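You operate a simulated robot arm through the tools that you are given. There is no shell and no other tool. Be economical: measure what you need, move in short steps, check, and stop when the job is done.

The job below is to be done with a simulated robot arm. You get a single attempt, and the scene is never put back.

## Task
Switch off, move the white pan to the trivet and wipe up the spilt milk.
Fine: in that order; the other pans stay; use the green cloth and put it back.

It is judged by the outcome, as a careful person would: the job done as asked, and still so three seconds after it is handed in. It fails if anything else is knocked over, pushed out of place, dropped, spilled or broken. Flat cloth is picked up by pressing the open fingertips on it (5 to 10 N) and closing them slowly along it; thin cloth reads only 2 to 8 mm in the jaws.

## Robot
A 7-joint arm with a two-finger parallel gripper, fixed in place. Base frame: the origin is at the foot of the arm, x ahead of it, y to its left, z up. Units: m, rad, N and s.
Its first joint turns from -2.007 to 2.007 rad. Payload 3.91 kg.
The tool frame sits at the grasp point between the pads (the TCP): z along the fingers, y along the line on which they close. The tips reach 0.03 m beyond it. Largest opening 0.11 m; finger width 0.02, thickness 0.01; the body of the gripper, 0.048 by 0.112 m, starts 0.055 m behind the TCP.
Orientation is that of the tool frame in the base frame, as a unit quaternion [x, y, z, w]. With the fingers straight down and closing along the base's y, the tool's x points along the base's -x, its y along +y and its z along -z.

## Interface
- The arm moves only by the tool drive_tool. Its arguments are lists of equal length, an entry for each row: "claw": the gripper command, from -1 (fully open) to 1 (shut), values between in proportion; "linear": the shift along the tool's x, y, z in m, a list of three; "dr": the turn, a rotation vector about the tool's x, y, z in rad, a list of three. In form: {"claw": [claw, ...], "linear": [[tx, ty, tz], ...], "dr": [[wx, wy, wz], ...]}. A call has 1 to 8 rows; each row is the pose to reach, as a shift and turn from the pose commanded when the call began, along the tool's axes at that moment. Rows are played at 5 a second. More than 0.05 m and 0.15 rad between two rows, or a gripper value outside its range, and nothing of the call is played. Where a pose cannot be reached the arm comes as near as it can. A force on the tool above 60 N (or 10 N above the force at the start of the call, whichever is more), or a blocked arm, ends the call early, and 0.2 s more pass. Each finger travels about 0.108 m/s and halts on what it meets, pressing with about 34 N; the grip force reading is that of the motor and also rises with nothing between the fingers. The clock runs only during rows and for 0.2 s after the last one: add rows that repeat a pose to give the fingers time. The reply holds the time, the measured pose of the TCP, the force on the tool along the base axes, the opening and the grip force, in the units named above and with some noise, and new pictures: "show" is both (left out), scene, wrist or none.
- Cameras (640 x 400 px; columns grow to the right, rows downward): "scene" is fixed at [0.398, -0.4992, 1.5955]; the picture's right is [0.99, -0.14, 0.00], its down [-0.09, -0.59, -0.80] and it looks along [0.12, 0.80, -0.60] (base axes); focal length 324 px, centre (320, 200). "wrist" rides on the gripper at [-0.036, 0, -0.057] in the tool frame; the picture's right is [0.00, -1.00, 0.00], its down [0.97, 0.00, -0.24] and it looks along [0.24, 0.00, 0.97] (tool axes); focal length 218 px, centre (320, 200). There is no depth. A picture from a camera that has moved, and an enlarged one, comes with that camera's place and axes in the base frame and with its lens.
- slide_trunk(by): slides the trunk up (or, below 0, down) by that many m; the arm rides with it, the base frame stays. It gives what a move gives, with no picture.
- inspect(camera, box): a new picture of the part [left, top, right, bottom] of that camera's present view, enlarged. The clock stands still meanwhile.
- close_job(): hands the job in; it is judged then, once.

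Work in short steps. Places have to be worked out from the pictures, the camera data and where the tool is seen: move nearer, look again, correct. Check each grasp and each placing, and mend what went wrong. You have 120 turns and 150 pictures in all, those below and enlarged ones among them. Open the gripper and draw the arm clear of the work before you hand the job in, unless the task says otherwise; then end with one line.

The tools are called after ">>>" by a JSON object that holds its "name" and its "arguments". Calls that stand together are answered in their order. drive_tool: Moves the arm, as the interface text tells. Its arguments: {"type":"object","properties":{"claw":{"type":"array"},"linear":{"type":"array"},"dr":{"type":"array"},"show":{"type":"string","enum":["both","scene","wrist","none"]}},"required":["claw","linear","dr"]} The other tools are called the same way: slide_trunk (by) slides the trunk up or down; inspect (camera, box) takes an enlarged picture of a part of a camera's view; close_job () hands the job in.

At the start:

```text
clock: 0.0
tool_pos: [0.4546, 0.1204, 1.2391]
tcp_rot: [0.0, 1.0, 0.0, 0.0]
contact_force: [0.7, 0.8, -0.2]
width: 0.1097
finger_force: 0.0
trunk travel left (down, up): [-0.8, 0.19]
```

scene: 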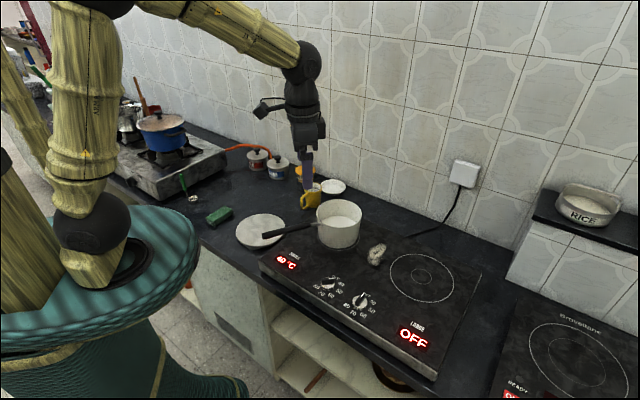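
wrist: 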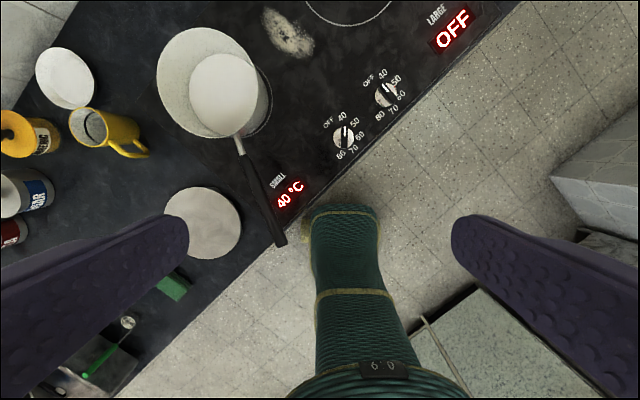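

The scene shows an induction hob with the white pan, knobs, and a plate-like disc. I'll look closer before moving.

>>> {"name": "inspect", "arguments": {"camera": "scene", "box": [180, 140, 400, 280]}}

>>> {"name": "inspect", "arguments": {"camera": "scene", "box": [260, 220, 500, 370]}}

>>> {"name": "inspect", "arguments": {"camera": "scene", "box": [0, 60, 240, 220]}}

>>> {"name": "inspect", "arguments": {"camera": "wrist", "box": [240, 0, 500, 240]}}

```text
2.86 times, centred on (290, 210) of scene
camera zoom: at [0.398, -0.4992, 1.5955], right [0.99, -0.14, 0.0], down [-0.09, -0.59, -0.8], along [0.12, 0.8, -0.6], focal length 925 px, centre (406, 171)
```

zoom: 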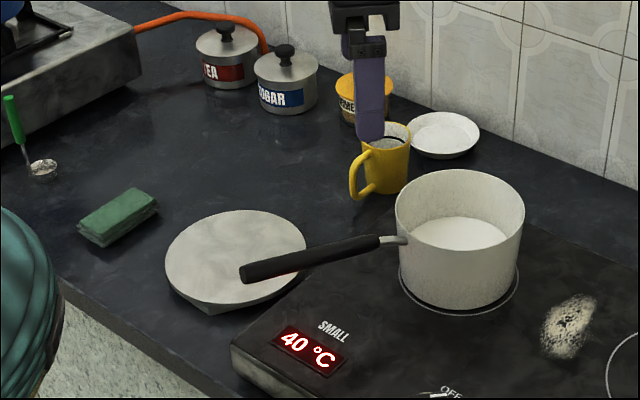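

```text
2.67 times, centred on (380, 295) of scene
camera zoom: at [0.398, -0.4992, 1.5955], right [0.99, -0.14, 0.0], down [-0.09, -0.59, -0.8], along [0.12, 0.8, -0.6], focal length 863 px, centre (160, -53)
```

zoom: 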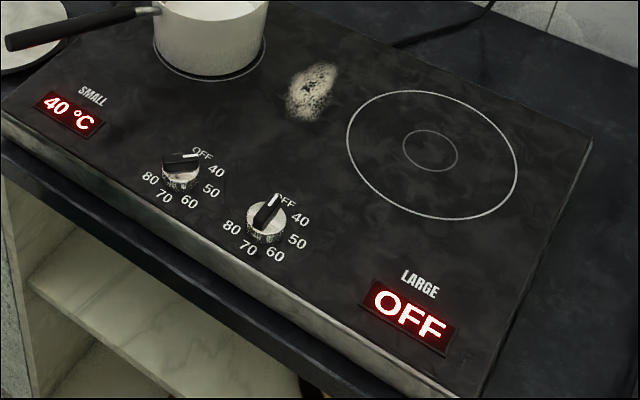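

```text
2.50 times, centred on (120, 140) of scene
camera zoom: at [0.398, -0.4992, 1.5955], right [0.99, -0.14, 0.0], down [-0.09, -0.59, -0.8], along [0.12, 0.8, -0.6], focal length 809 px, centre (820, 350)
```

zoom: 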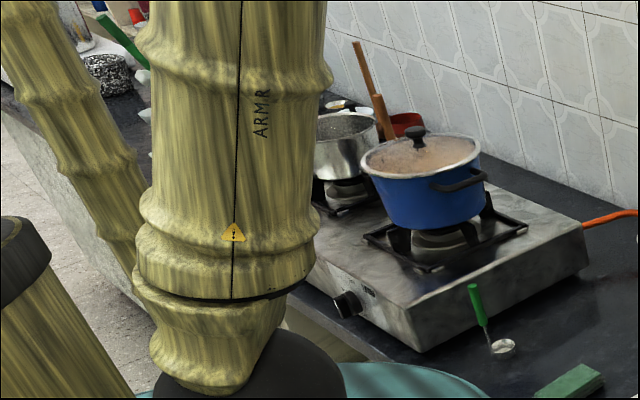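

```text
1.67 times, centred on (370, 120) of wrist
camera zoom: at [0.4911, 0.1207, 1.2941], right [0.0, -1.0, 0.0], down [-0.97, 0.0, 0.24], along [-0.24, 0.0, -0.97], focal length 364 px, centre (237, 333)
```

zoom: 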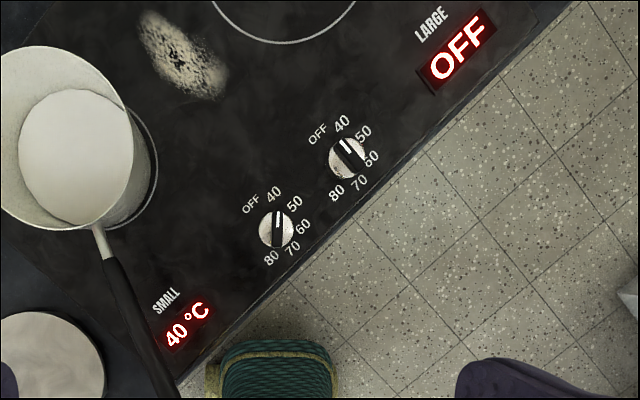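

From both views, I triangulate: hob top z≈0.855, small knob ≈(0.505,0.078,0.875), pan ≈(0.57,0.25), trivet ≈(0.31,0.40,0.80), spill ≈(0.68,0.18). This disagrees with the stated surface at 0.46, so I'll descend cautiously with the trunk and re-measure.

>>> {"name": "slide_trunk", "arguments": {"by": -0.15}}

>>> {"name": "drive_tool", "arguments": {"claw": [-1], "linear": [[0, 0, 0]], "dr": [[0, 0, 0]]}}

```text
clock: 1.8
tool_pos: [0.4565, 0.1215, 1.088]
tcp_rot: [-0.001, 1.0, -0.001, 0.001]
contact_force: [1.0, 0.1, -0.1]
width: 0.1099
finger_force: 0.1
trunk travel left (down, up): [-0.65, 0.34]
```

```text
clock: 2.1
tool_pos: [0.4546, 0.1217, 1.0881]
tcp_rot: [0.0, 1.0, 0.0, 0.0]
contact_force: [1.0, 0.0, -0.2]
width: 0.1099
finger_force: 0.0
trunk travel left (down, up): [-0.65, 0.34]
camera wrist: at [0.491, 0.1207, 1.1441], right [0.0, -1.0, 0.0], down [-0.97, 0.0, 0.24], along [-0.24, 0.0, -0.97], focal length 218 px, centre (320, 200)
```

scene: 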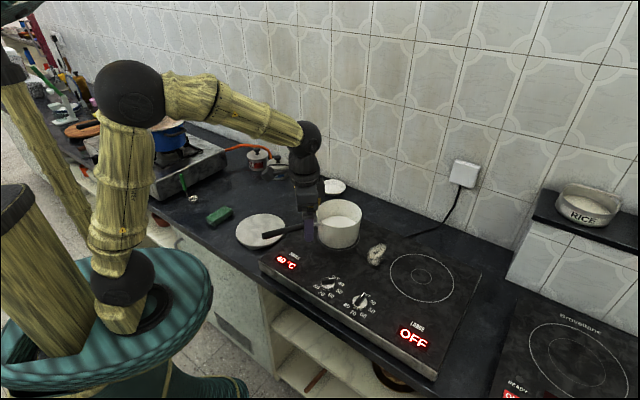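
wrist: 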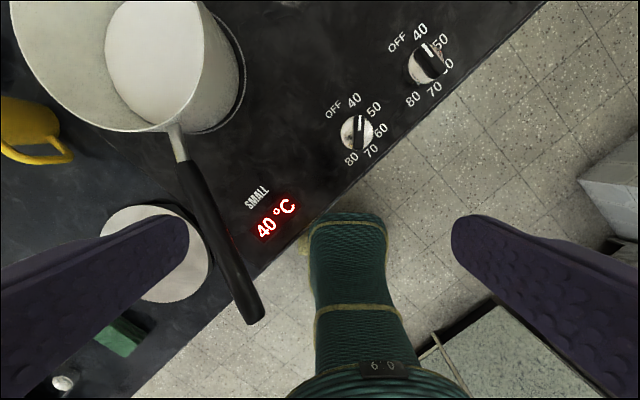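

The readings track the trunk move well. Zooming on the knobs to read the pointer.

>>> {"name": "inspect", "arguments": {"camera": "wrist", "box": [310, 80, 410, 180]}}

>>> {"name": "inspect", "arguments": {"camera": "wrist", "box": [380, 10, 480, 110]}}

```text
4.00 times, centred on (360, 130) of wrist
camera zoom: at [0.491, 0.1207, 1.1441], right [0.0, -1.0, 0.0], down [-0.97, 0.0, 0.24], along [-0.24, 0.0, -0.97], focal length 873 px, centre (160, 480)
```

zoom: 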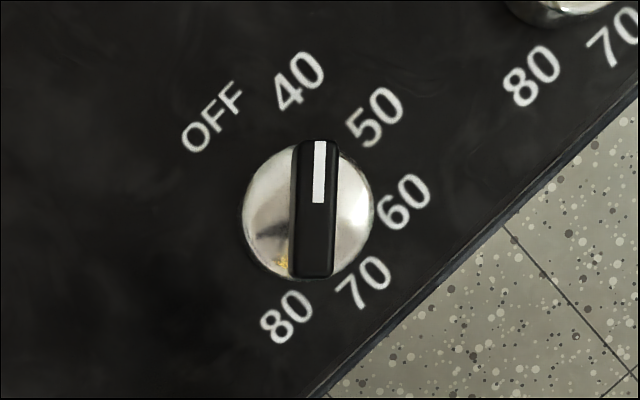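

```text
4.00 times, centred on (430, 60) of wrist
camera zoom: at [0.491, 0.1207, 1.1441], right [0.0, -1.0, 0.0], down [-0.97, 0.0, 0.24], along [-0.24, 0.0, -0.97], focal length 873 px, centre (-120, 760)
```

zoom: 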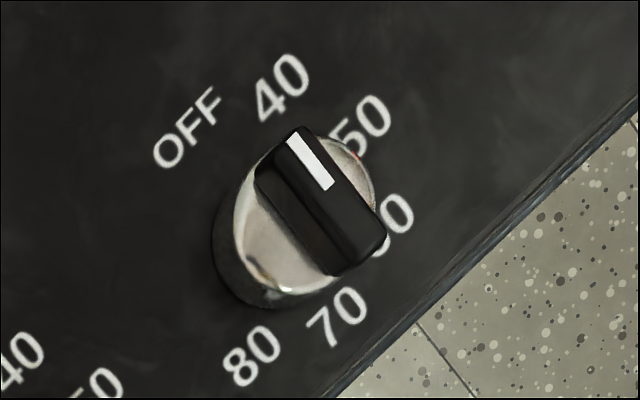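

Small knob's pointer is at 40, straight along +x; OFF lies ~30–35° counter‑clockwise. I move above it with half-open jaws.

>>> {"name": "drive_tool", "arguments": {"claw": [-0.6, -0.3, -0.2, -0.2], "linear": [[-0.0135, -0.011, 0.03], [-0.027, -0.022, 0.06], [-0.04, -0.033, 0.09], [-0.0515, -0.044, 0.12]], "dr": [[0, 0, 0], [0, 0, 0], [0, 0, 0], [0, 0, 0]]}}

```text
clock: 3.1
tool_pos: [0.5078, 0.079, 0.9683]
tcp_rot: [-0.001, 1.0, 0.0, 0.0]
contact_force: [0.0, -0.2, -0.2]
width: 0.0657
finger_force: 0.1
trunk travel left (down, up): [-0.65, 0.34]
camera wrist: at [0.5433, 0.078, 1.0242], right [0.0, -1.0, 0.0], down [-0.97, 0.0, 0.24], along [-0.24, 0.0, -0.97], focal length 218 px, centre (320, 200)
```

scene: 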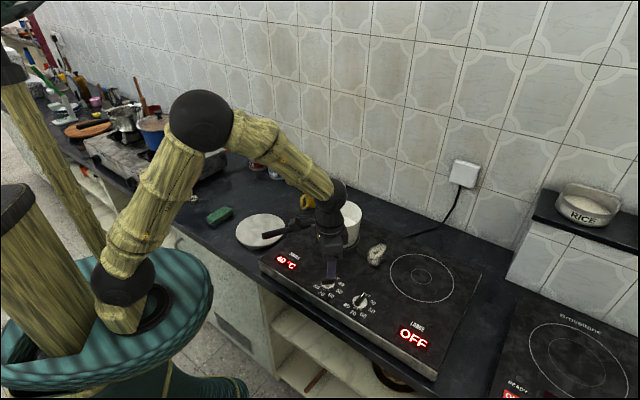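
wrist: 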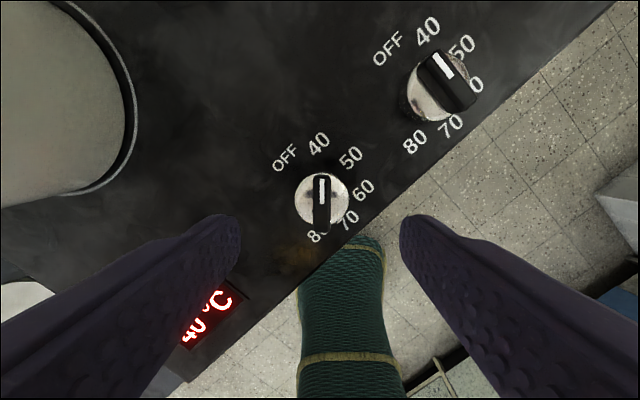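

Knob refined to ≈(0.506,0.077), bar top ≈0.87. Descending straight down to TCP 0.893 and checking.

>>> {"name": "drive_tool", "arguments": {"claw": [-0.2, -0.2, -0.2], "linear": [[0, 0, 0.03], [0, 0, 0.055], [0, 0, 0.075]], "dr": [[0, 0, 0], [0, 0, 0], [0, 0, 0]]}}

```text
clock: 4.0
tool_pos: [0.5068, 0.0784, 0.8929]
tcp_rot: [0.0, 1.0, -0.001, 0.0]
contact_force: [0.5, -0.4, -0.3]
width: 0.0658
finger_force: 0.1
trunk travel left (down, up): [-0.65, 0.34]
camera wrist: at [0.5425, 0.0776, 0.9486], right [0.0, -1.0, 0.0], down [-0.97, 0.0, 0.24], along [-0.24, 0.0, -0.97], focal length 218 px, centre (320, 200)
```

scene: 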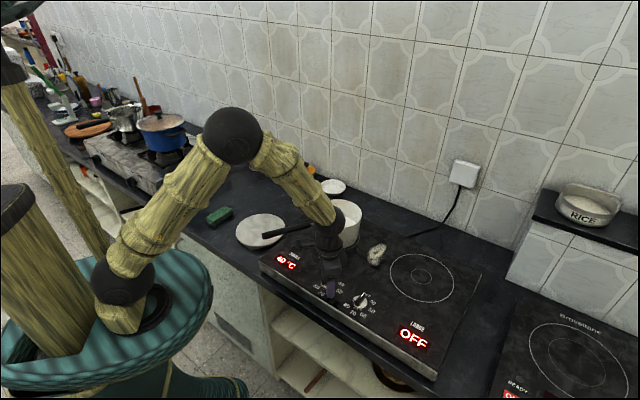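
wrist: 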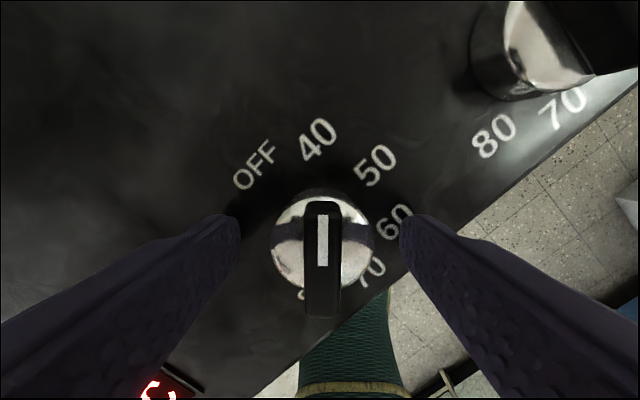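

The jaws straddle the knob bar. I shift slightly and close gently to see whether I get the bar (~12 mm) or the disc.

>>> {"name": "drive_tool", "arguments": {"claw": [0, 0.3, 0.55, 0.7, 0.8, 0.9], "linear": [[0.004, -0.001, 0.001], [0.004, -0.001, 0.002], [0.004, -0.001, 0.002], [0.004, -0.001, 0.002], [0.004, -0.001, 0.002], [0.004, -0.001, 0.002]], "dr": [[0, 0, 0], [0, 0, 0], [0, 0, 0], [0, 0, 0], [0, 0, 0], [0, 0, 0]]}}

```text
clock: 5.3
tool_pos: [0.5019, 0.0777, 0.891]
tcp_rot: [0.0, 1.0, 0.0, 0.001]
contact_force: [1.9, 6.7, 8.0]
width: 0.0396
finger_force: 44.7
trunk travel left (down, up): [-0.65, 0.34]
camera wrist: at [0.5386, 0.0768, 0.9479], right [0.0, -1.0, 0.0], down [-0.97, 0.0, 0.24], along [-0.24, 0.0, -0.97], focal length 218 px, centre (320, 200)
```

scene: 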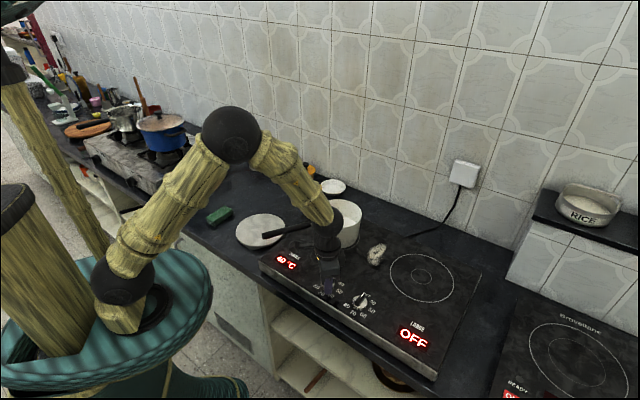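
wrist: 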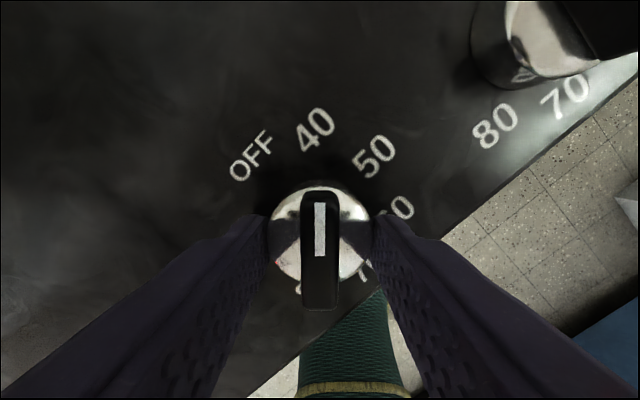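

It holds the disc (0.040 m) firmly; a friction turn should work. Rotating counter-clockwise from above in small steps.

>>> {"name": "drive_tool", "arguments": {"claw": [0.9, 0.9, 0.9, 0.9, 0.9], "linear": [[0, 0, 0], [0, 0.0005, 0], [0, 0.001, 0], [0, 0.0015, 0], [0, 0.0015, 0]], "dr": [[0, 0, -0.13], [0, 0, -0.26], [0, 0, -0.39], [0, 0, -0.52], [0, 0, -0.52]]}}

```text
clock: 6.5
tool_pos: [0.5022, 0.0756, 0.8924]
tcp_rot: [-0.257, 0.966, -0.001, 0.002]
contact_force: [8.8, -9.9, 15.5]
width: 0.0397
finger_force: 45.1
trunk travel left (down, up): [-0.65, 0.34]
camera wrist: at [0.5342, 0.0933, 0.9478], right [0.5, -0.87, 0.0], down [-0.84, -0.48, 0.24], along [-0.21, -0.12, -0.97], focal length 218 px, centre (320, 200)
```

scene: 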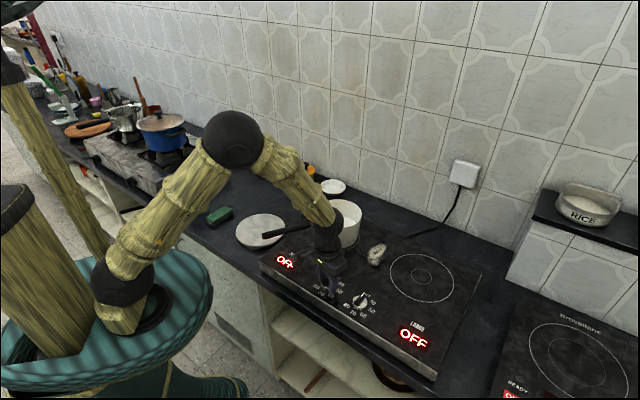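
wrist: 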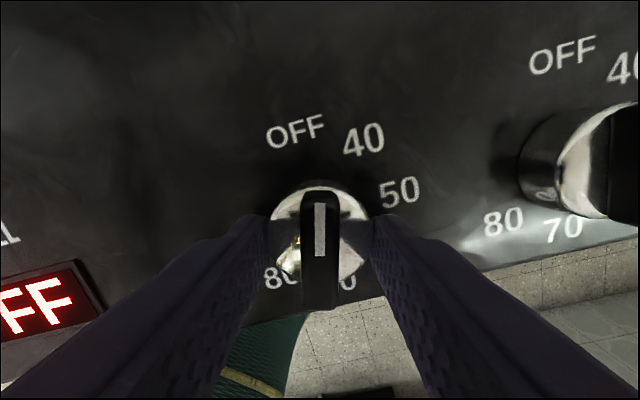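

Display now reads OFF. I nudge another 0.08 rad to centre the detent, release and rise.

>>> {"name": "drive_tool", "arguments": {"claw": [0.9, 0.9, 0.3, -0.2, -0.2, -0.2], "linear": [[0, 0, 0], [0, 0, 0], [0, 0, 0], [0, 0, 0], [0, 0, -0.04], [0, 0, -0.085]], "dr": [[0, 0, -0.08], [0, 0, -0.08], [0, 0, -0.08], [0, 0, -0.08], [0, 0, -0.08], [0, 0, -0.08]]}}

```text
clock: 8.0
tool_pos: [0.5031, 0.0764, 0.9745]
tcp_rot: [-0.296, 0.955, 0.001, -0.001]
contact_force: [-0.2, 0.5, 0.9]
width: 0.0661
finger_force: 0.0
trunk travel left (down, up): [-0.65, 0.34]
camera wrist: at [0.5321, 0.0967, 1.0313], right [0.56, -0.83, 0.0], down [-0.8, -0.55, 0.24], along [-0.2, -0.14, -0.97], focal length 218 px, centre (320, 200)
```

scene: 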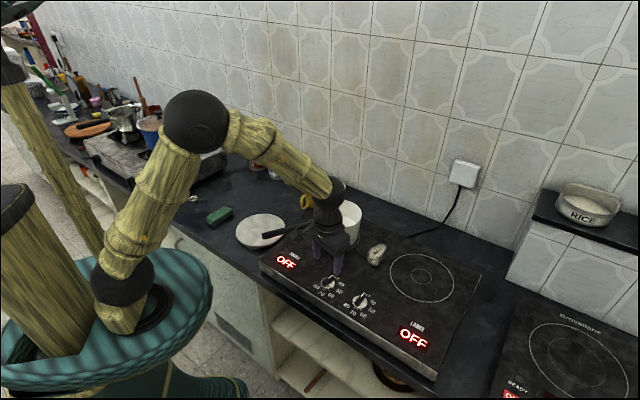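
wrist: 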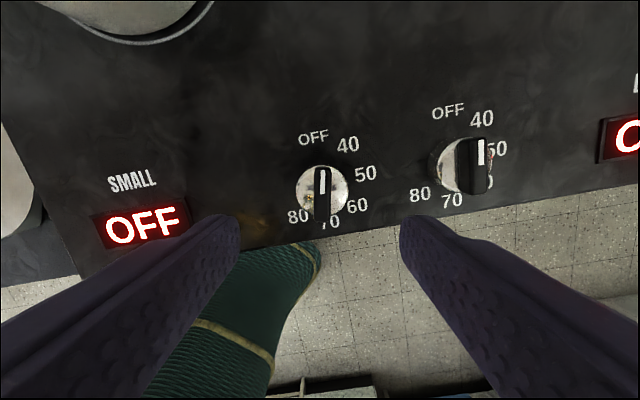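

Both knobs are aligned at OFF: step 1 done. Now I rise and go above the pan handle, turning to line up with it.

>>> {"name": "drive_tool", "arguments": {"claw": [-0.2, -0.2, -0.2, -0.2, -0.2, -0.2], "linear": [[0, 0, -0.045], [0, 0, -0.085], [-0.012, 0.04, -0.085], [-0.024, 0.08, -0.085], [-0.036, 0.12, -0.085], [-0.046, 0.161, -0.085]], "dr": [[0, 0, 0], [0, 0, 0], [0, 0, 0.1], [0, 0, 0.2], [0, 0, 0.32], [0, 0, 0.32]]}}

```text
clock: 9.3
tool_pos: [0.4494, 0.236, 1.0615]
tcp_rot: [-0.139, 0.99, 0.0, 0.0]
contact_force: [0.0, 0.1, -0.3]
width: 0.0661
finger_force: 0.1
trunk travel left (down, up): [-0.65, 0.34]
camera wrist: at [0.4841, 0.2443, 1.117], right [0.28, -0.96, 0.0], down [-0.93, -0.27, 0.24], along [-0.23, -0.07, -0.97], focal length 218 px, centre (320, 200)
```

scene: 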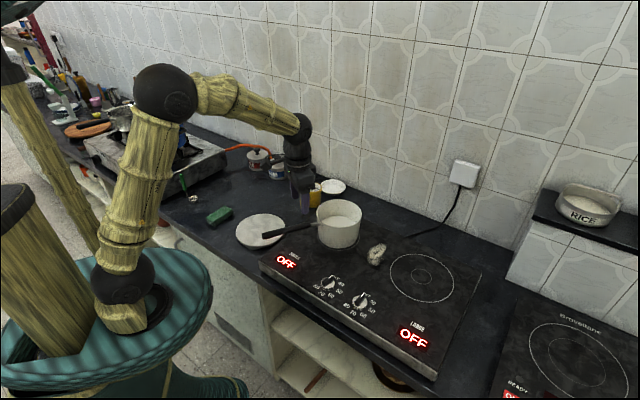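
wrist: 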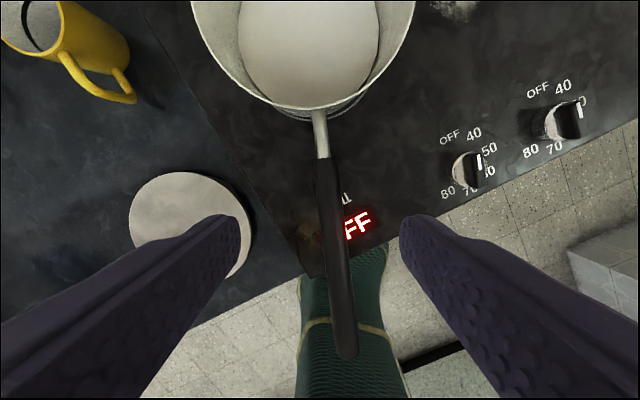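

Handle triangulates from (0.475,0.240,0.951) to (0.337,0.180,0.977), ~23° yaw, rising ~10°. I line up over its pan-side end and descend partway.

>>> {"name": "drive_tool", "arguments": {"claw": [-0.2, -0.2, -0.2, -0.2], "linear": [[-0.016, -0.005, 0.0], [-0.016, -0.005, 0.03], [-0.016, -0.005, 0.06], [-0.016, -0.005, 0.075]], "dr": [[0, 0, -0.127], [0, 0, -0.127], [0, 0, -0.127], [0, 0, -0.127]]}}

```text
clock: 10.3
tool_pos: [0.4676, 0.2374, 0.9857]
tcp_rot: [-0.202, 0.979, 0.0, 0.0]
contact_force: [-0.2, 1.1, 0.6]
width: 0.0659
finger_force: 0.0
trunk travel left (down, up): [-0.65, 0.34]
camera wrist: at [0.5006, 0.2509, 1.0417], right [0.4, -0.92, 0.0], down [-0.89, -0.39, 0.24], along [-0.22, -0.1, -0.97], focal length 218 px, centre (320, 200)
```

scene: 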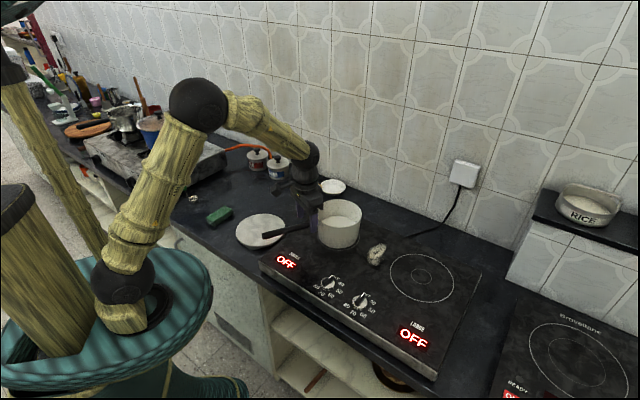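
wrist: 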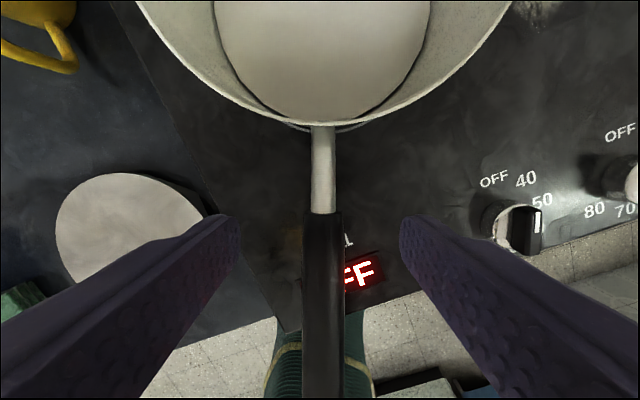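

Well aligned and centred. Descending to handle height and closing.

>>> {"name": "drive_tool", "arguments": {"claw": [-0.2, -0.2, 0.2, 0.5, 0.75, 1, 1], "linear": [[0, 0, 0.025], [0, 0, 0.042], [0, 0, 0.042], [0, 0, 0.042], [0, 0, 0.042], [0, 0, 0.042], [0, 0, 0.042]], "dr": [[0, 0, 0], [0, 0, 0], [0, 0, 0], [0, 0, 0], [0, 0, 0], [0, 0, 0], [0, 0, 0]]}}

```text
clock: 11.9
tool_pos: [0.4679, 0.2368, 0.9451]
tcp_rot: [-0.202, 0.979, -0.001, 0.0]
contact_force: [-0.9, -0.5, 0.5]
width: 0.0225
finger_force: 34.0
trunk travel left (down, up): [-0.65, 0.34]
camera wrist: at [0.4998, 0.2497, 1.0003], right [0.4, -0.92, 0.0], down [-0.89, -0.38, 0.24], along [-0.22, -0.1, -0.97], focal length 218 px, centre (320, 200)
```

scene: 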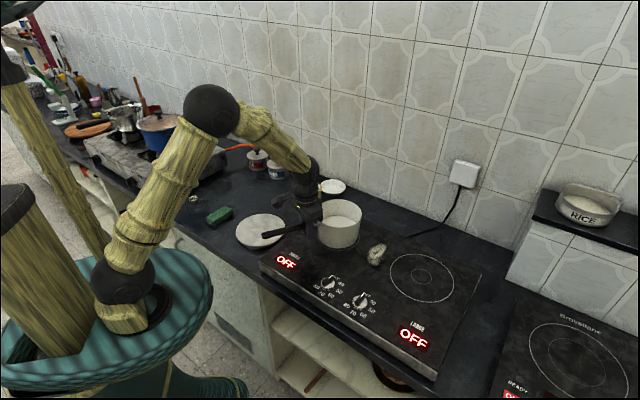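
wrist: 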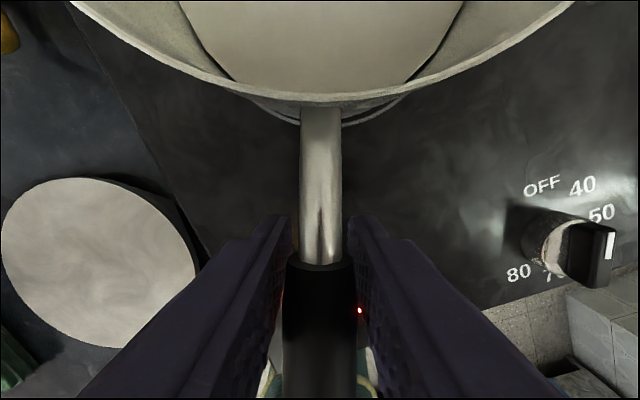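

Grip is firm (22.5 mm, 34 N). Test lift of 1.5 cm, watching for tilt.

>>> {"name": "drive_tool", "arguments": {"claw": [1, 1, 1, 1], "linear": [[0, 0, -0.004], [0, 0, -0.008], [0, 0, -0.012], [0, 0, -0.015]], "dr": [[0, 0, 0], [0, 0, 0], [0, 0, 0], [0, 0, 0]]}}

>>> {"name": "inspect", "arguments": {"camera": "scene", "box": [260, 160, 420, 270]}}

```text
clock: 12.9
tool_pos: [0.4671, 0.2367, 0.9574]
tcp_rot: [-0.202, 0.979, 0.0, -0.001]
contact_force: [-0.8, 0.0, -8.5]
width: 0.0225
finger_force: 34.5
trunk travel left (down, up): [-0.65, 0.34]
camera wrist: at [0.5004, 0.2509, 1.0145], right [0.4, -0.92, 0.0], down [-0.89, -0.38, 0.24], along [-0.22, -0.1, -0.97], focal length 218 px, centre (320, 200)
```

scene: 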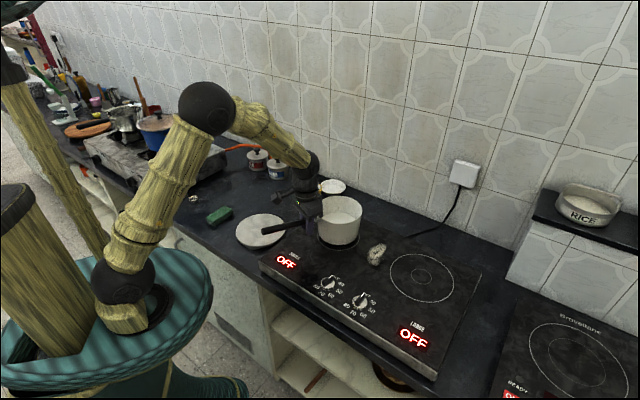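
wrist: 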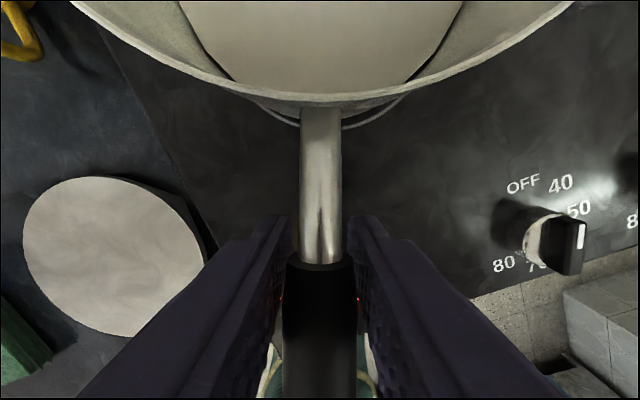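

```text
3.64 times, centred on (340, 215) of scene
camera zoom: at [0.398, -0.4992, 1.5955], right [0.99, -0.14, 0.0], down [-0.09, -0.59, -0.8], along [0.12, 0.8, -0.6], focal length 1177 px, centre (247, 146)
```

zoom: 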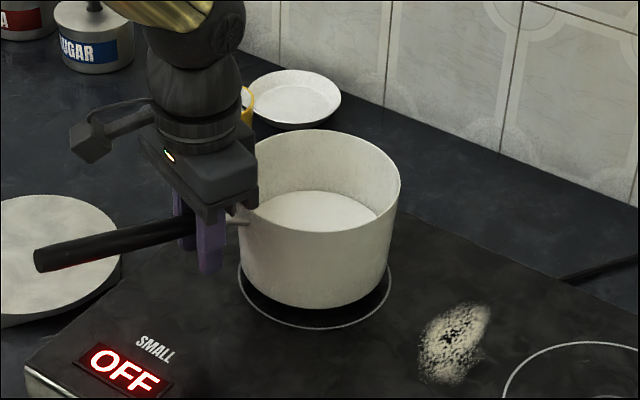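

Pan lifts level, ~0.85 kg. I'll carry it towards the trivet centre ≈(0.314,0.398), turning the handle to about yaw 0.1 so it stays clear of the robot body; first half now.

>>> {"name": "drive_tool", "arguments": {"claw": [1, 1, 1, 1, 1, 1, 1, 1], "linear": [[0, 0, -0.015], [0, 0, -0.03], [0.012, 0.016, -0.035], [0.03, 0.04, -0.035], [0.0485, 0.064, -0.035], [0.067, 0.088, -0.035], [0.0825, 0.109, -0.035], [0.092, 0.1214, -0.035]], "dr": [[0, 0, 0], [0, 0, 0], [0, 0, 0.02], [0, 0, 0.05], [0, 0, 0.08], [0, 0, 0.11], [0, 0, 0.14], [0, 0, 0.154]]}}

```text
clock: 14.8
tool_pos: [0.3345, 0.3113, 0.9936]
tcp_rot: [-0.126, 0.992, 0.0, 0.0]
contact_force: [-0.4, -0.4, -8.1]
width: 0.0224
finger_force: 33.9
trunk travel left (down, up): [-0.65, 0.34]
camera wrist: at [0.3689, 0.3209, 1.0506], right [0.25, -0.97, 0.0], down [-0.94, -0.24, 0.24], along [-0.23, -0.06, -0.97], focal length 218 px, centre (320, 200)
```

scene: 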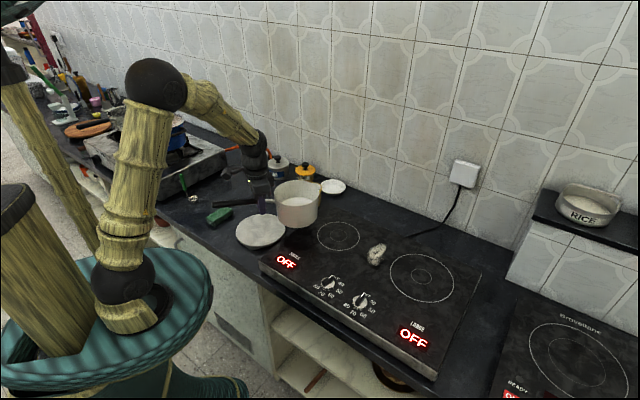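
wrist: 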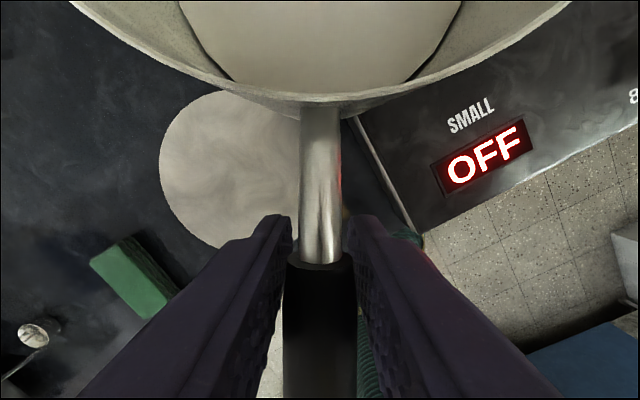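

Trivet refined to ≈(0.318,0.400). Second half of the carry, staying high.

>>> {"name": "drive_tool", "arguments": {"claw": [1, 1, 1, 1, 1, 1, 1], "linear": [[0.013, 0.013, 0], [0.033, 0.033, 0], [0.054, 0.054, 0], [0.075, 0.075, 0], [0.094, 0.095, 0], [0.107, 0.108, 0], [0.107, 0.108, 0]], "dr": [[0, 0, 0.02], [0, 0, 0.05], [0, 0, 0.08], [0, 0, 0.11], [0, 0, 0.14], [0, 0, 0.153], [0, 0, 0.153]]}}

>>> {"name": "inspect", "arguments": {"camera": "scene", "box": [180, 140, 340, 260]}}

```text
clock: 16.4
tool_pos: [0.2028, 0.3898, 0.9951]
tcp_rot: [-0.049, 0.999, 0.0, 0.0]
contact_force: [0.1, 0.2, -6.9]
width: 0.0223
finger_force: 34.1
trunk travel left (down, up): [-0.65, 0.34]
camera wrist: at [0.2391, 0.3926, 1.0505], right [0.1, -0.99, 0.0], down [-0.97, -0.1, 0.24], along [-0.24, -0.02, -0.97], focal length 218 px, centre (320, 200)
```

scene: 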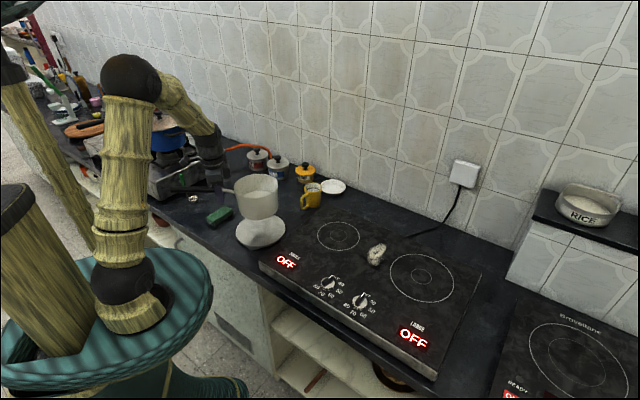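
wrist: 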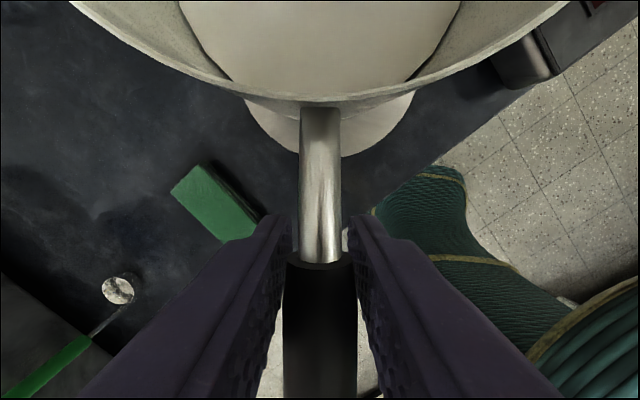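

```text
3.33 times, centred on (260, 200) of scene
camera zoom: at [0.398, -0.4992, 1.5955], right [0.99, -0.14, 0.0], down [-0.09, -0.59, -0.8], along [0.12, 0.8, -0.6], focal length 1079 px, centre (520, 200)
```

zoom: 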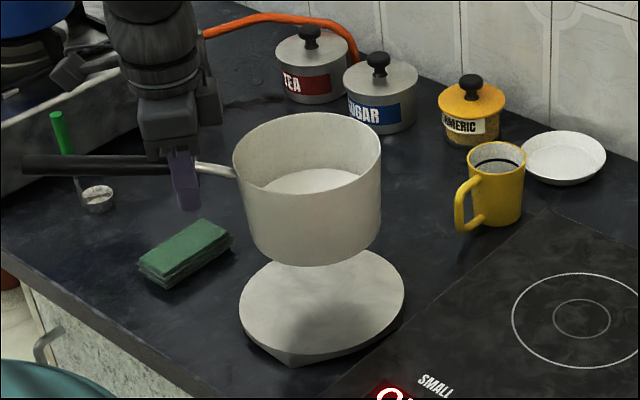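

Pan is centred over the trivet within about 1 cm. Lowering in steps with a small correction toward −y.

>>> {"name": "drive_tool", "arguments": {"claw": [1, 1, 1, 1], "linear": [[0, -0.003, 0.02], [0, -0.005, 0.045], [0, -0.005, 0.07], [0, -0.005, 0.085]], "dr": [[0, 0, 0], [0, 0, 0], [0, 0, 0], [0, 0, 0]]}}

>>> {"name": "inspect", "arguments": {"camera": "scene", "box": [180, 140, 340, 260]}}

```text
clock: 17.4
tool_pos: [0.2046, 0.3846, 0.9083]
tcp_rot: [-0.05, 0.999, 0.0, -0.001]
contact_force: [0.6, 0.0, -7.1]
width: 0.0224
finger_force: 33.8
trunk travel left (down, up): [-0.65, 0.34]
camera wrist: at [0.2393, 0.3887, 0.9649], right [0.1, -0.99, 0.0], down [-0.97, -0.1, 0.24], along [-0.24, -0.02, -0.97], focal length 218 px, centre (320, 200)
```

scene: 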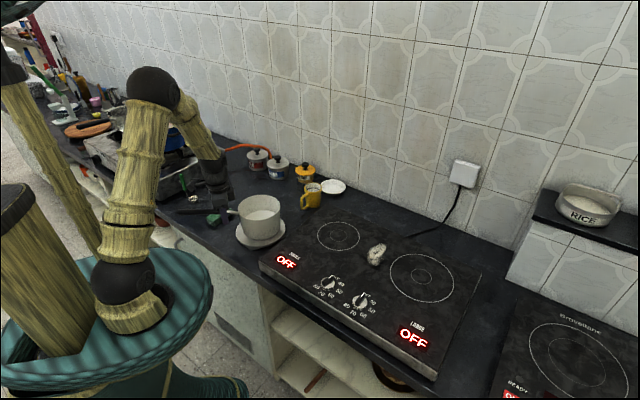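
wrist: 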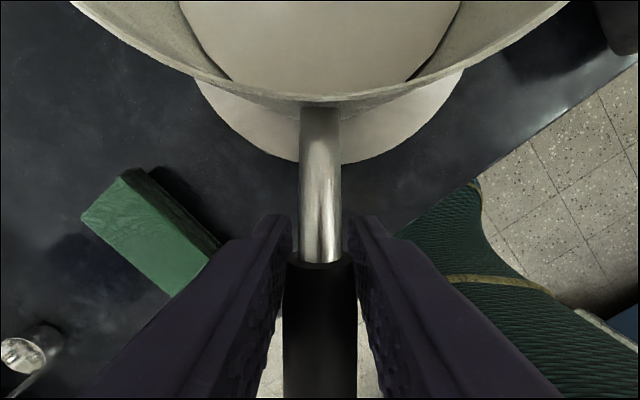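

```text
3.33 times, centred on (260, 200) of scene
camera zoom: at [0.398, -0.4992, 1.5955], right [0.99, -0.14, 0.0], down [-0.09, -0.59, -0.8], along [0.12, 0.8, -0.6], focal length 1079 px, centre (520, 200)
```

zoom: 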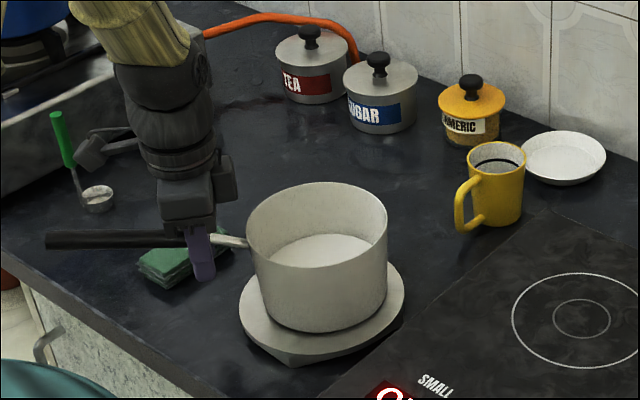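

Still about 1–2 cm above the trivet, centred. Lowering gently until the weight transfers.

>>> {"name": "drive_tool", "arguments": {"claw": [1, 1, 1, 1], "linear": [[0, 0, 0.004], [0, 0, 0.008], [0, 0, 0.012], [0, 0, 0.015]], "dr": [[0, 0, 0], [0, 0, 0], [0, 0, 0], [0, 0, 0]], "show": "none"}}

>>> {"name": "inspect", "arguments": {"camera": "scene", "box": [180, 140, 340, 260]}}

```text
clock: 18.4
tool_pos: [0.2019, 0.3839, 0.8935]
tcp_rot: [-0.051, 0.999, 0.0, 0.001]
contact_force: [-10.7, -0.7, 23.5]
width: 0.0229
finger_force: 33.8
trunk travel left (down, up): [-0.65, 0.34]
```

```text
3.33 times, centred on (260, 200) of scene
camera zoom: at [0.398, -0.4992, 1.5955], right [0.99, -0.14, 0.0], down [-0.09, -0.59, -0.8], along [0.12, 0.8, -0.6], focal length 1079 px, centre (520, 200)
```

zoom: 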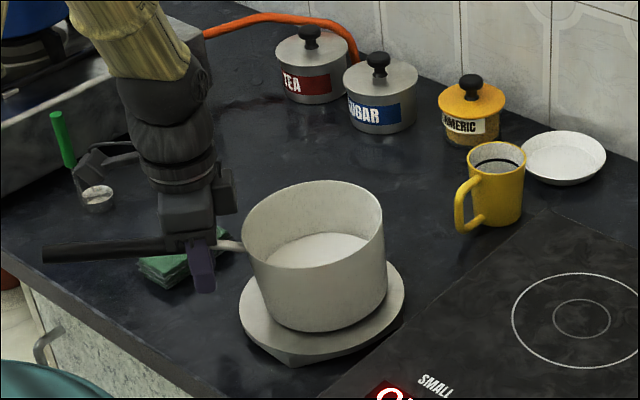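

Contact reached and slightly overdriven (+23 N). Backing up ~9 mm so the pan sits flat before releasing.

>>> {"name": "drive_tool", "arguments": {"claw": [1, 1, 1], "linear": [[0, 0, -0.005], [0, 0, -0.009], [0, 0, -0.009]], "dr": [[0, 0, 0], [0, 0, 0], [0, 0, 0]], "show": "none"}}

>>> {"name": "inspect", "arguments": {"camera": "scene", "box": [220, 170, 320, 245]}}

```text
clock: 19.1
tool_pos: [0.2039, 0.3837, 0.9016]
tcp_rot: [-0.05, 0.999, -0.001, 0.0]
contact_force: [0.4, 0.4, -6.1]
width: 0.0225
finger_force: 34.2
trunk travel left (down, up): [-0.65, 0.34]
```

```text
5.33 times, centred on (270, 208) of scene
camera zoom: at [0.398, -0.4992, 1.5955], right [0.99, -0.14, 0.0], down [-0.09, -0.59, -0.8], along [0.12, 0.8, -0.6], focal length 1726 px, centre (587, 160)
```

zoom: 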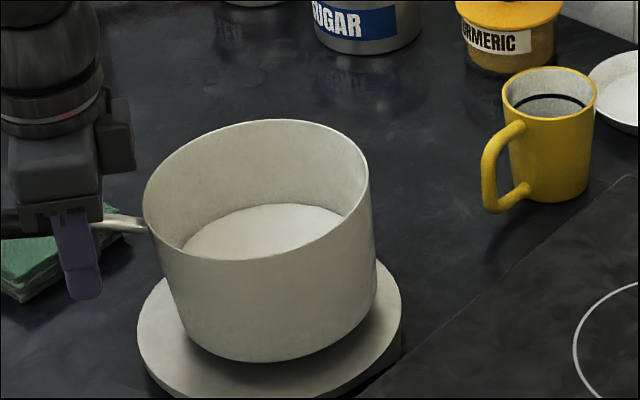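

The overdrive slipped the handle a few degrees: pan now tilts ~4° (handle side low). I level it by pitching the tool 0.075 rad, then check.

>>> {"name": "drive_tool", "arguments": {"claw": [1, 1, 1], "linear": [[0, 0, -0.003], [0, 0, -0.003], [0, 0, -0.003]], "dr": [[0, 0.04, 0], [0, 0.075, 0], [0, 0.075, 0]], "show": "none"}}

>>> {"name": "inspect", "arguments": {"camera": "scene", "box": [220, 170, 320, 245]}}

```text
clock: 19.9
tool_pos: [0.2036, 0.3843, 0.9052]
tcp_rot: [-0.05, 0.998, -0.002, -0.038]
contact_force: [0.7, 0.0, -7.2]
width: 0.0225
finger_force: 34.2
trunk travel left (down, up): [-0.65, 0.34]
```

```text
5.33 times, centred on (270, 208) of scene
camera zoom: at [0.398, -0.4992, 1.5955], right [0.99, -0.14, 0.0], down [-0.09, -0.59, -0.8], along [0.12, 0.8, -0.6], focal length 1726 px, centre (587, 160)
```

zoom: 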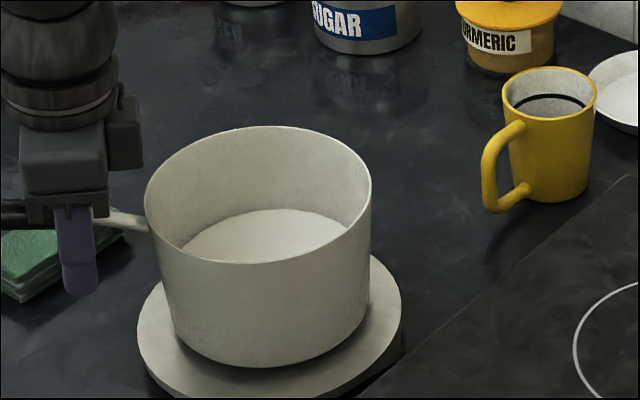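

Level and centred now. Lowering a few mm while reading force.

>>> {"name": "drive_tool", "arguments": {"claw": [1, 1, 1], "linear": [[0, 0, 0.002], [0, 0, 0.003], [0, 0, 0.003]], "dr": [[0, 0, 0], [0, 0, 0], [0, 0, 0]], "show": "none"}}

```text
clock: 20.8
tool_pos: [0.2033, 0.3836, 0.9035]
tcp_rot: [-0.05, 0.998, -0.002, -0.037]
contact_force: [-0.4, -0.4, -8.5]
width: 0.0225
finger_force: 34.2
trunk travel left (down, up): [-0.65, 0.34]
```

Still fully carried; 3 mm more.

>>> {"name": "drive_tool", "arguments": {"claw": [1, 1, 1], "linear": [[0, 0, 0.002], [0, 0, 0.003], [0, 0, 0.003]], "dr": [[0, 0, 0], [0, 0, 0], [0, 0, 0]], "show": "none"}}

```text
clock: 21.6
tool_pos: [0.2023, 0.3851, 0.8992]
tcp_rot: [-0.05, 0.998, -0.001, -0.037]
contact_force: [-1.1, 0.6, 2.1]
width: 0.0228
finger_force: 33.7
trunk travel left (down, up): [-0.65, 0.34]
```

Weight has transferred to the trivet. Opening slowly and checking.

>>> {"name": "drive_tool", "arguments": {"claw": [0.6, 0.4, 0.2, 0.0, -0.1, -0.1], "linear": [[0, 0, 0], [0, 0, 0], [0, 0, 0], [0, 0, 0], [0, 0, 0], [0, 0, -0.01]], "dr": [[0, 0, 0], [0, 0, 0], [0, 0, 0], [0, 0, 0], [0, 0, 0], [0, 0, 0]]}}

>>> {"name": "inspect", "arguments": {"camera": "scene", "box": [180, 140, 340, 260]}}

```text
clock: 22.9
tool_pos: [0.2022, 0.3843, 0.9099]
tcp_rot: [-0.051, 0.998, -0.002, -0.037]
contact_force: [0.5, -0.4, 0.0]
width: 0.0604
finger_force: 0.1
trunk travel left (down, up): [-0.65, 0.34]
camera wrist: at [0.2426, 0.388, 0.9632], right [0.1, -0.99, 0.0], down [-0.94, -0.1, 0.31], along [-0.31, -0.03, -0.95], focal length 218 px, centre (320, 200)
```

scene: 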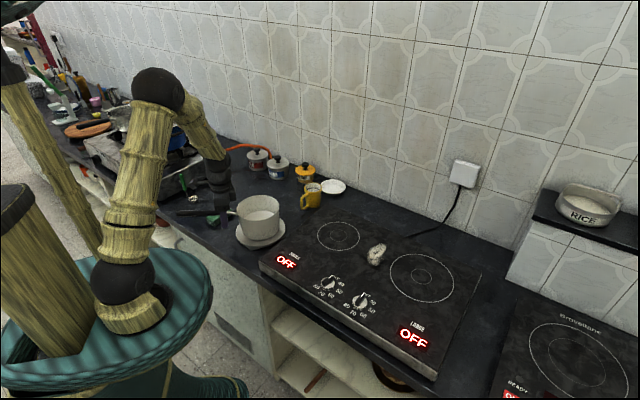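
wrist: 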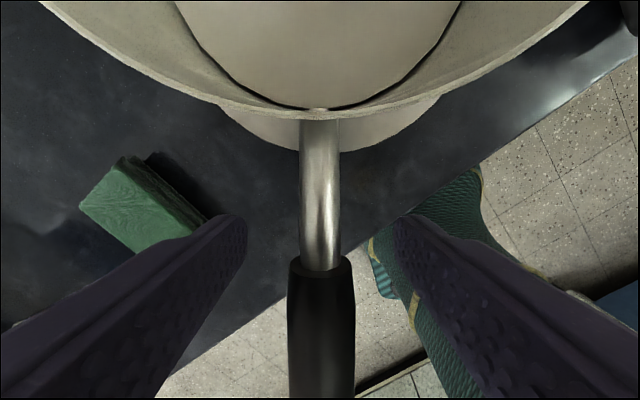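

```text
3.33 times, centred on (260, 200) of scene
camera zoom: at [0.398, -0.4992, 1.5955], right [0.99, -0.14, 0.0], down [-0.09, -0.59, -0.8], along [0.12, 0.8, -0.6], focal length 1079 px, centre (520, 200)
```

zoom: 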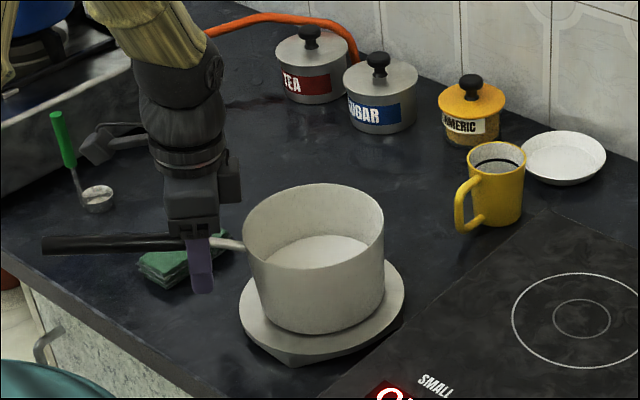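

Released. Withdrawing upward and looking closely at how the pan sits.

>>> {"name": "drive_tool", "arguments": {"claw": [-0.1, -0.1, -0.1, -0.1], "linear": [[0, 0, -0.03], [0, 0, -0.07], [0, 0, -0.11], [0, 0, -0.15]], "dr": [[0, 0, 0], [0, 0, 0], [0, -0.075, 0], [0, -0.075, 0]], "show": "wrist"}}

>>> {"name": "inspect", "arguments": {"camera": "scene", "box": [220, 170, 320, 245]}}

```text
clock: 23.9
tool_pos: [0.2145, 0.3846, 1.0619]
tcp_rot: [-0.049, 0.999, 0.0, 0.0]
contact_force: [-0.4, -0.2, 0.6]
width: 0.0606
finger_force: 0.1
trunk travel left (down, up): [-0.65, 0.34]
camera wrist: at [0.2491, 0.3873, 1.1179], right [0.1, -0.99, 0.0], down [-0.97, -0.1, 0.24], along [-0.24, -0.02, -0.97], focal length 218 px, centre (320, 200)
```

wrist: 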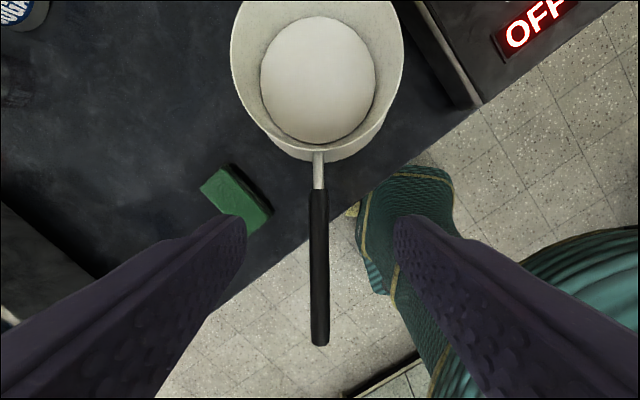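

```text
5.33 times, centred on (270, 208) of scene
camera zoom: at [0.398, -0.4992, 1.5955], right [0.99, -0.14, 0.0], down [-0.09, -0.59, -0.8], along [0.12, 0.8, -0.6], focal length 1726 px, centre (587, 160)
```

zoom: 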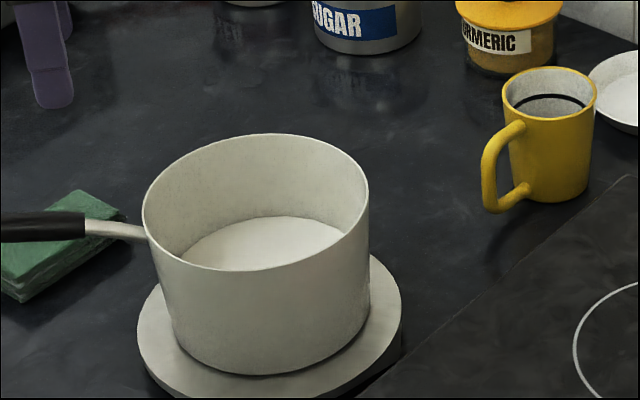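

The pan sits flat on the trivet. Next the green folded cloth at ≈(0.165,0.495), long axis ~55° yaw; moving above it with the jaws across its short side.

>>> {"name": "drive_tool", "arguments": {"claw": [-0.5, -0.8, -0.8, -0.8, -0.8, -0.8, -0.8], "linear": [[0.01, 0.03, 0], [0.02, 0.06, 0], [0.03, 0.09, 0], [0.039, 0.114, 0], [0.039, 0.114, 0.02], [0.039, 0.114, 0.04], [0.039, 0.114, 0.06]], "dr": [[0, 0, -0.14], [0, 0, -0.28], [0, 0, -0.42], [0, 0, -0.56], [0, 0, -0.7], [0, 0, -0.84], [0, 0, -0.86]], "show": "both"}}

```text
clock: 25.6
tool_pos: [0.1645, 0.496, 0.999]
tcp_rot: [-0.463, 0.886, 0.0, -0.001]
contact_force: [-0.7, 0.1, -0.1]
width: 0.0989
finger_force: 0.1
trunk travel left (down, up): [-0.65, 0.34]
camera wrist: at [0.1846, 0.5239, 1.0554], right [0.82, -0.57, 0.0], down [-0.55, -0.8, 0.24], along [-0.14, -0.2, -0.97], focal length 218 px, centre (320, 200)
```

scene: 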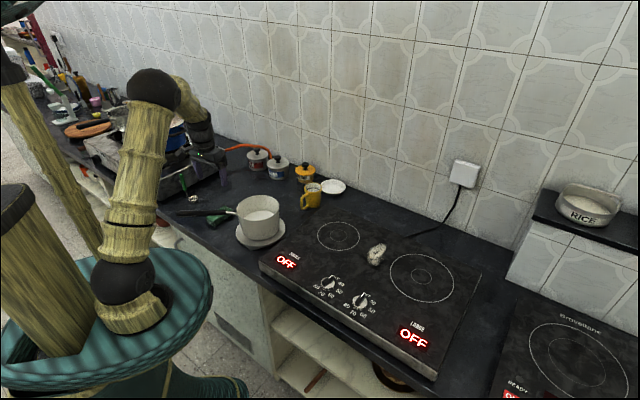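
wrist: 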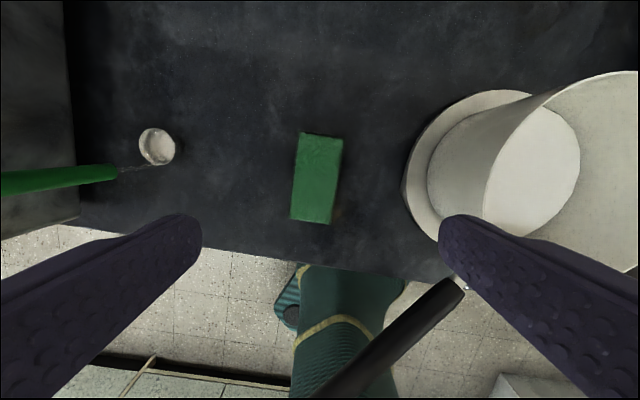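

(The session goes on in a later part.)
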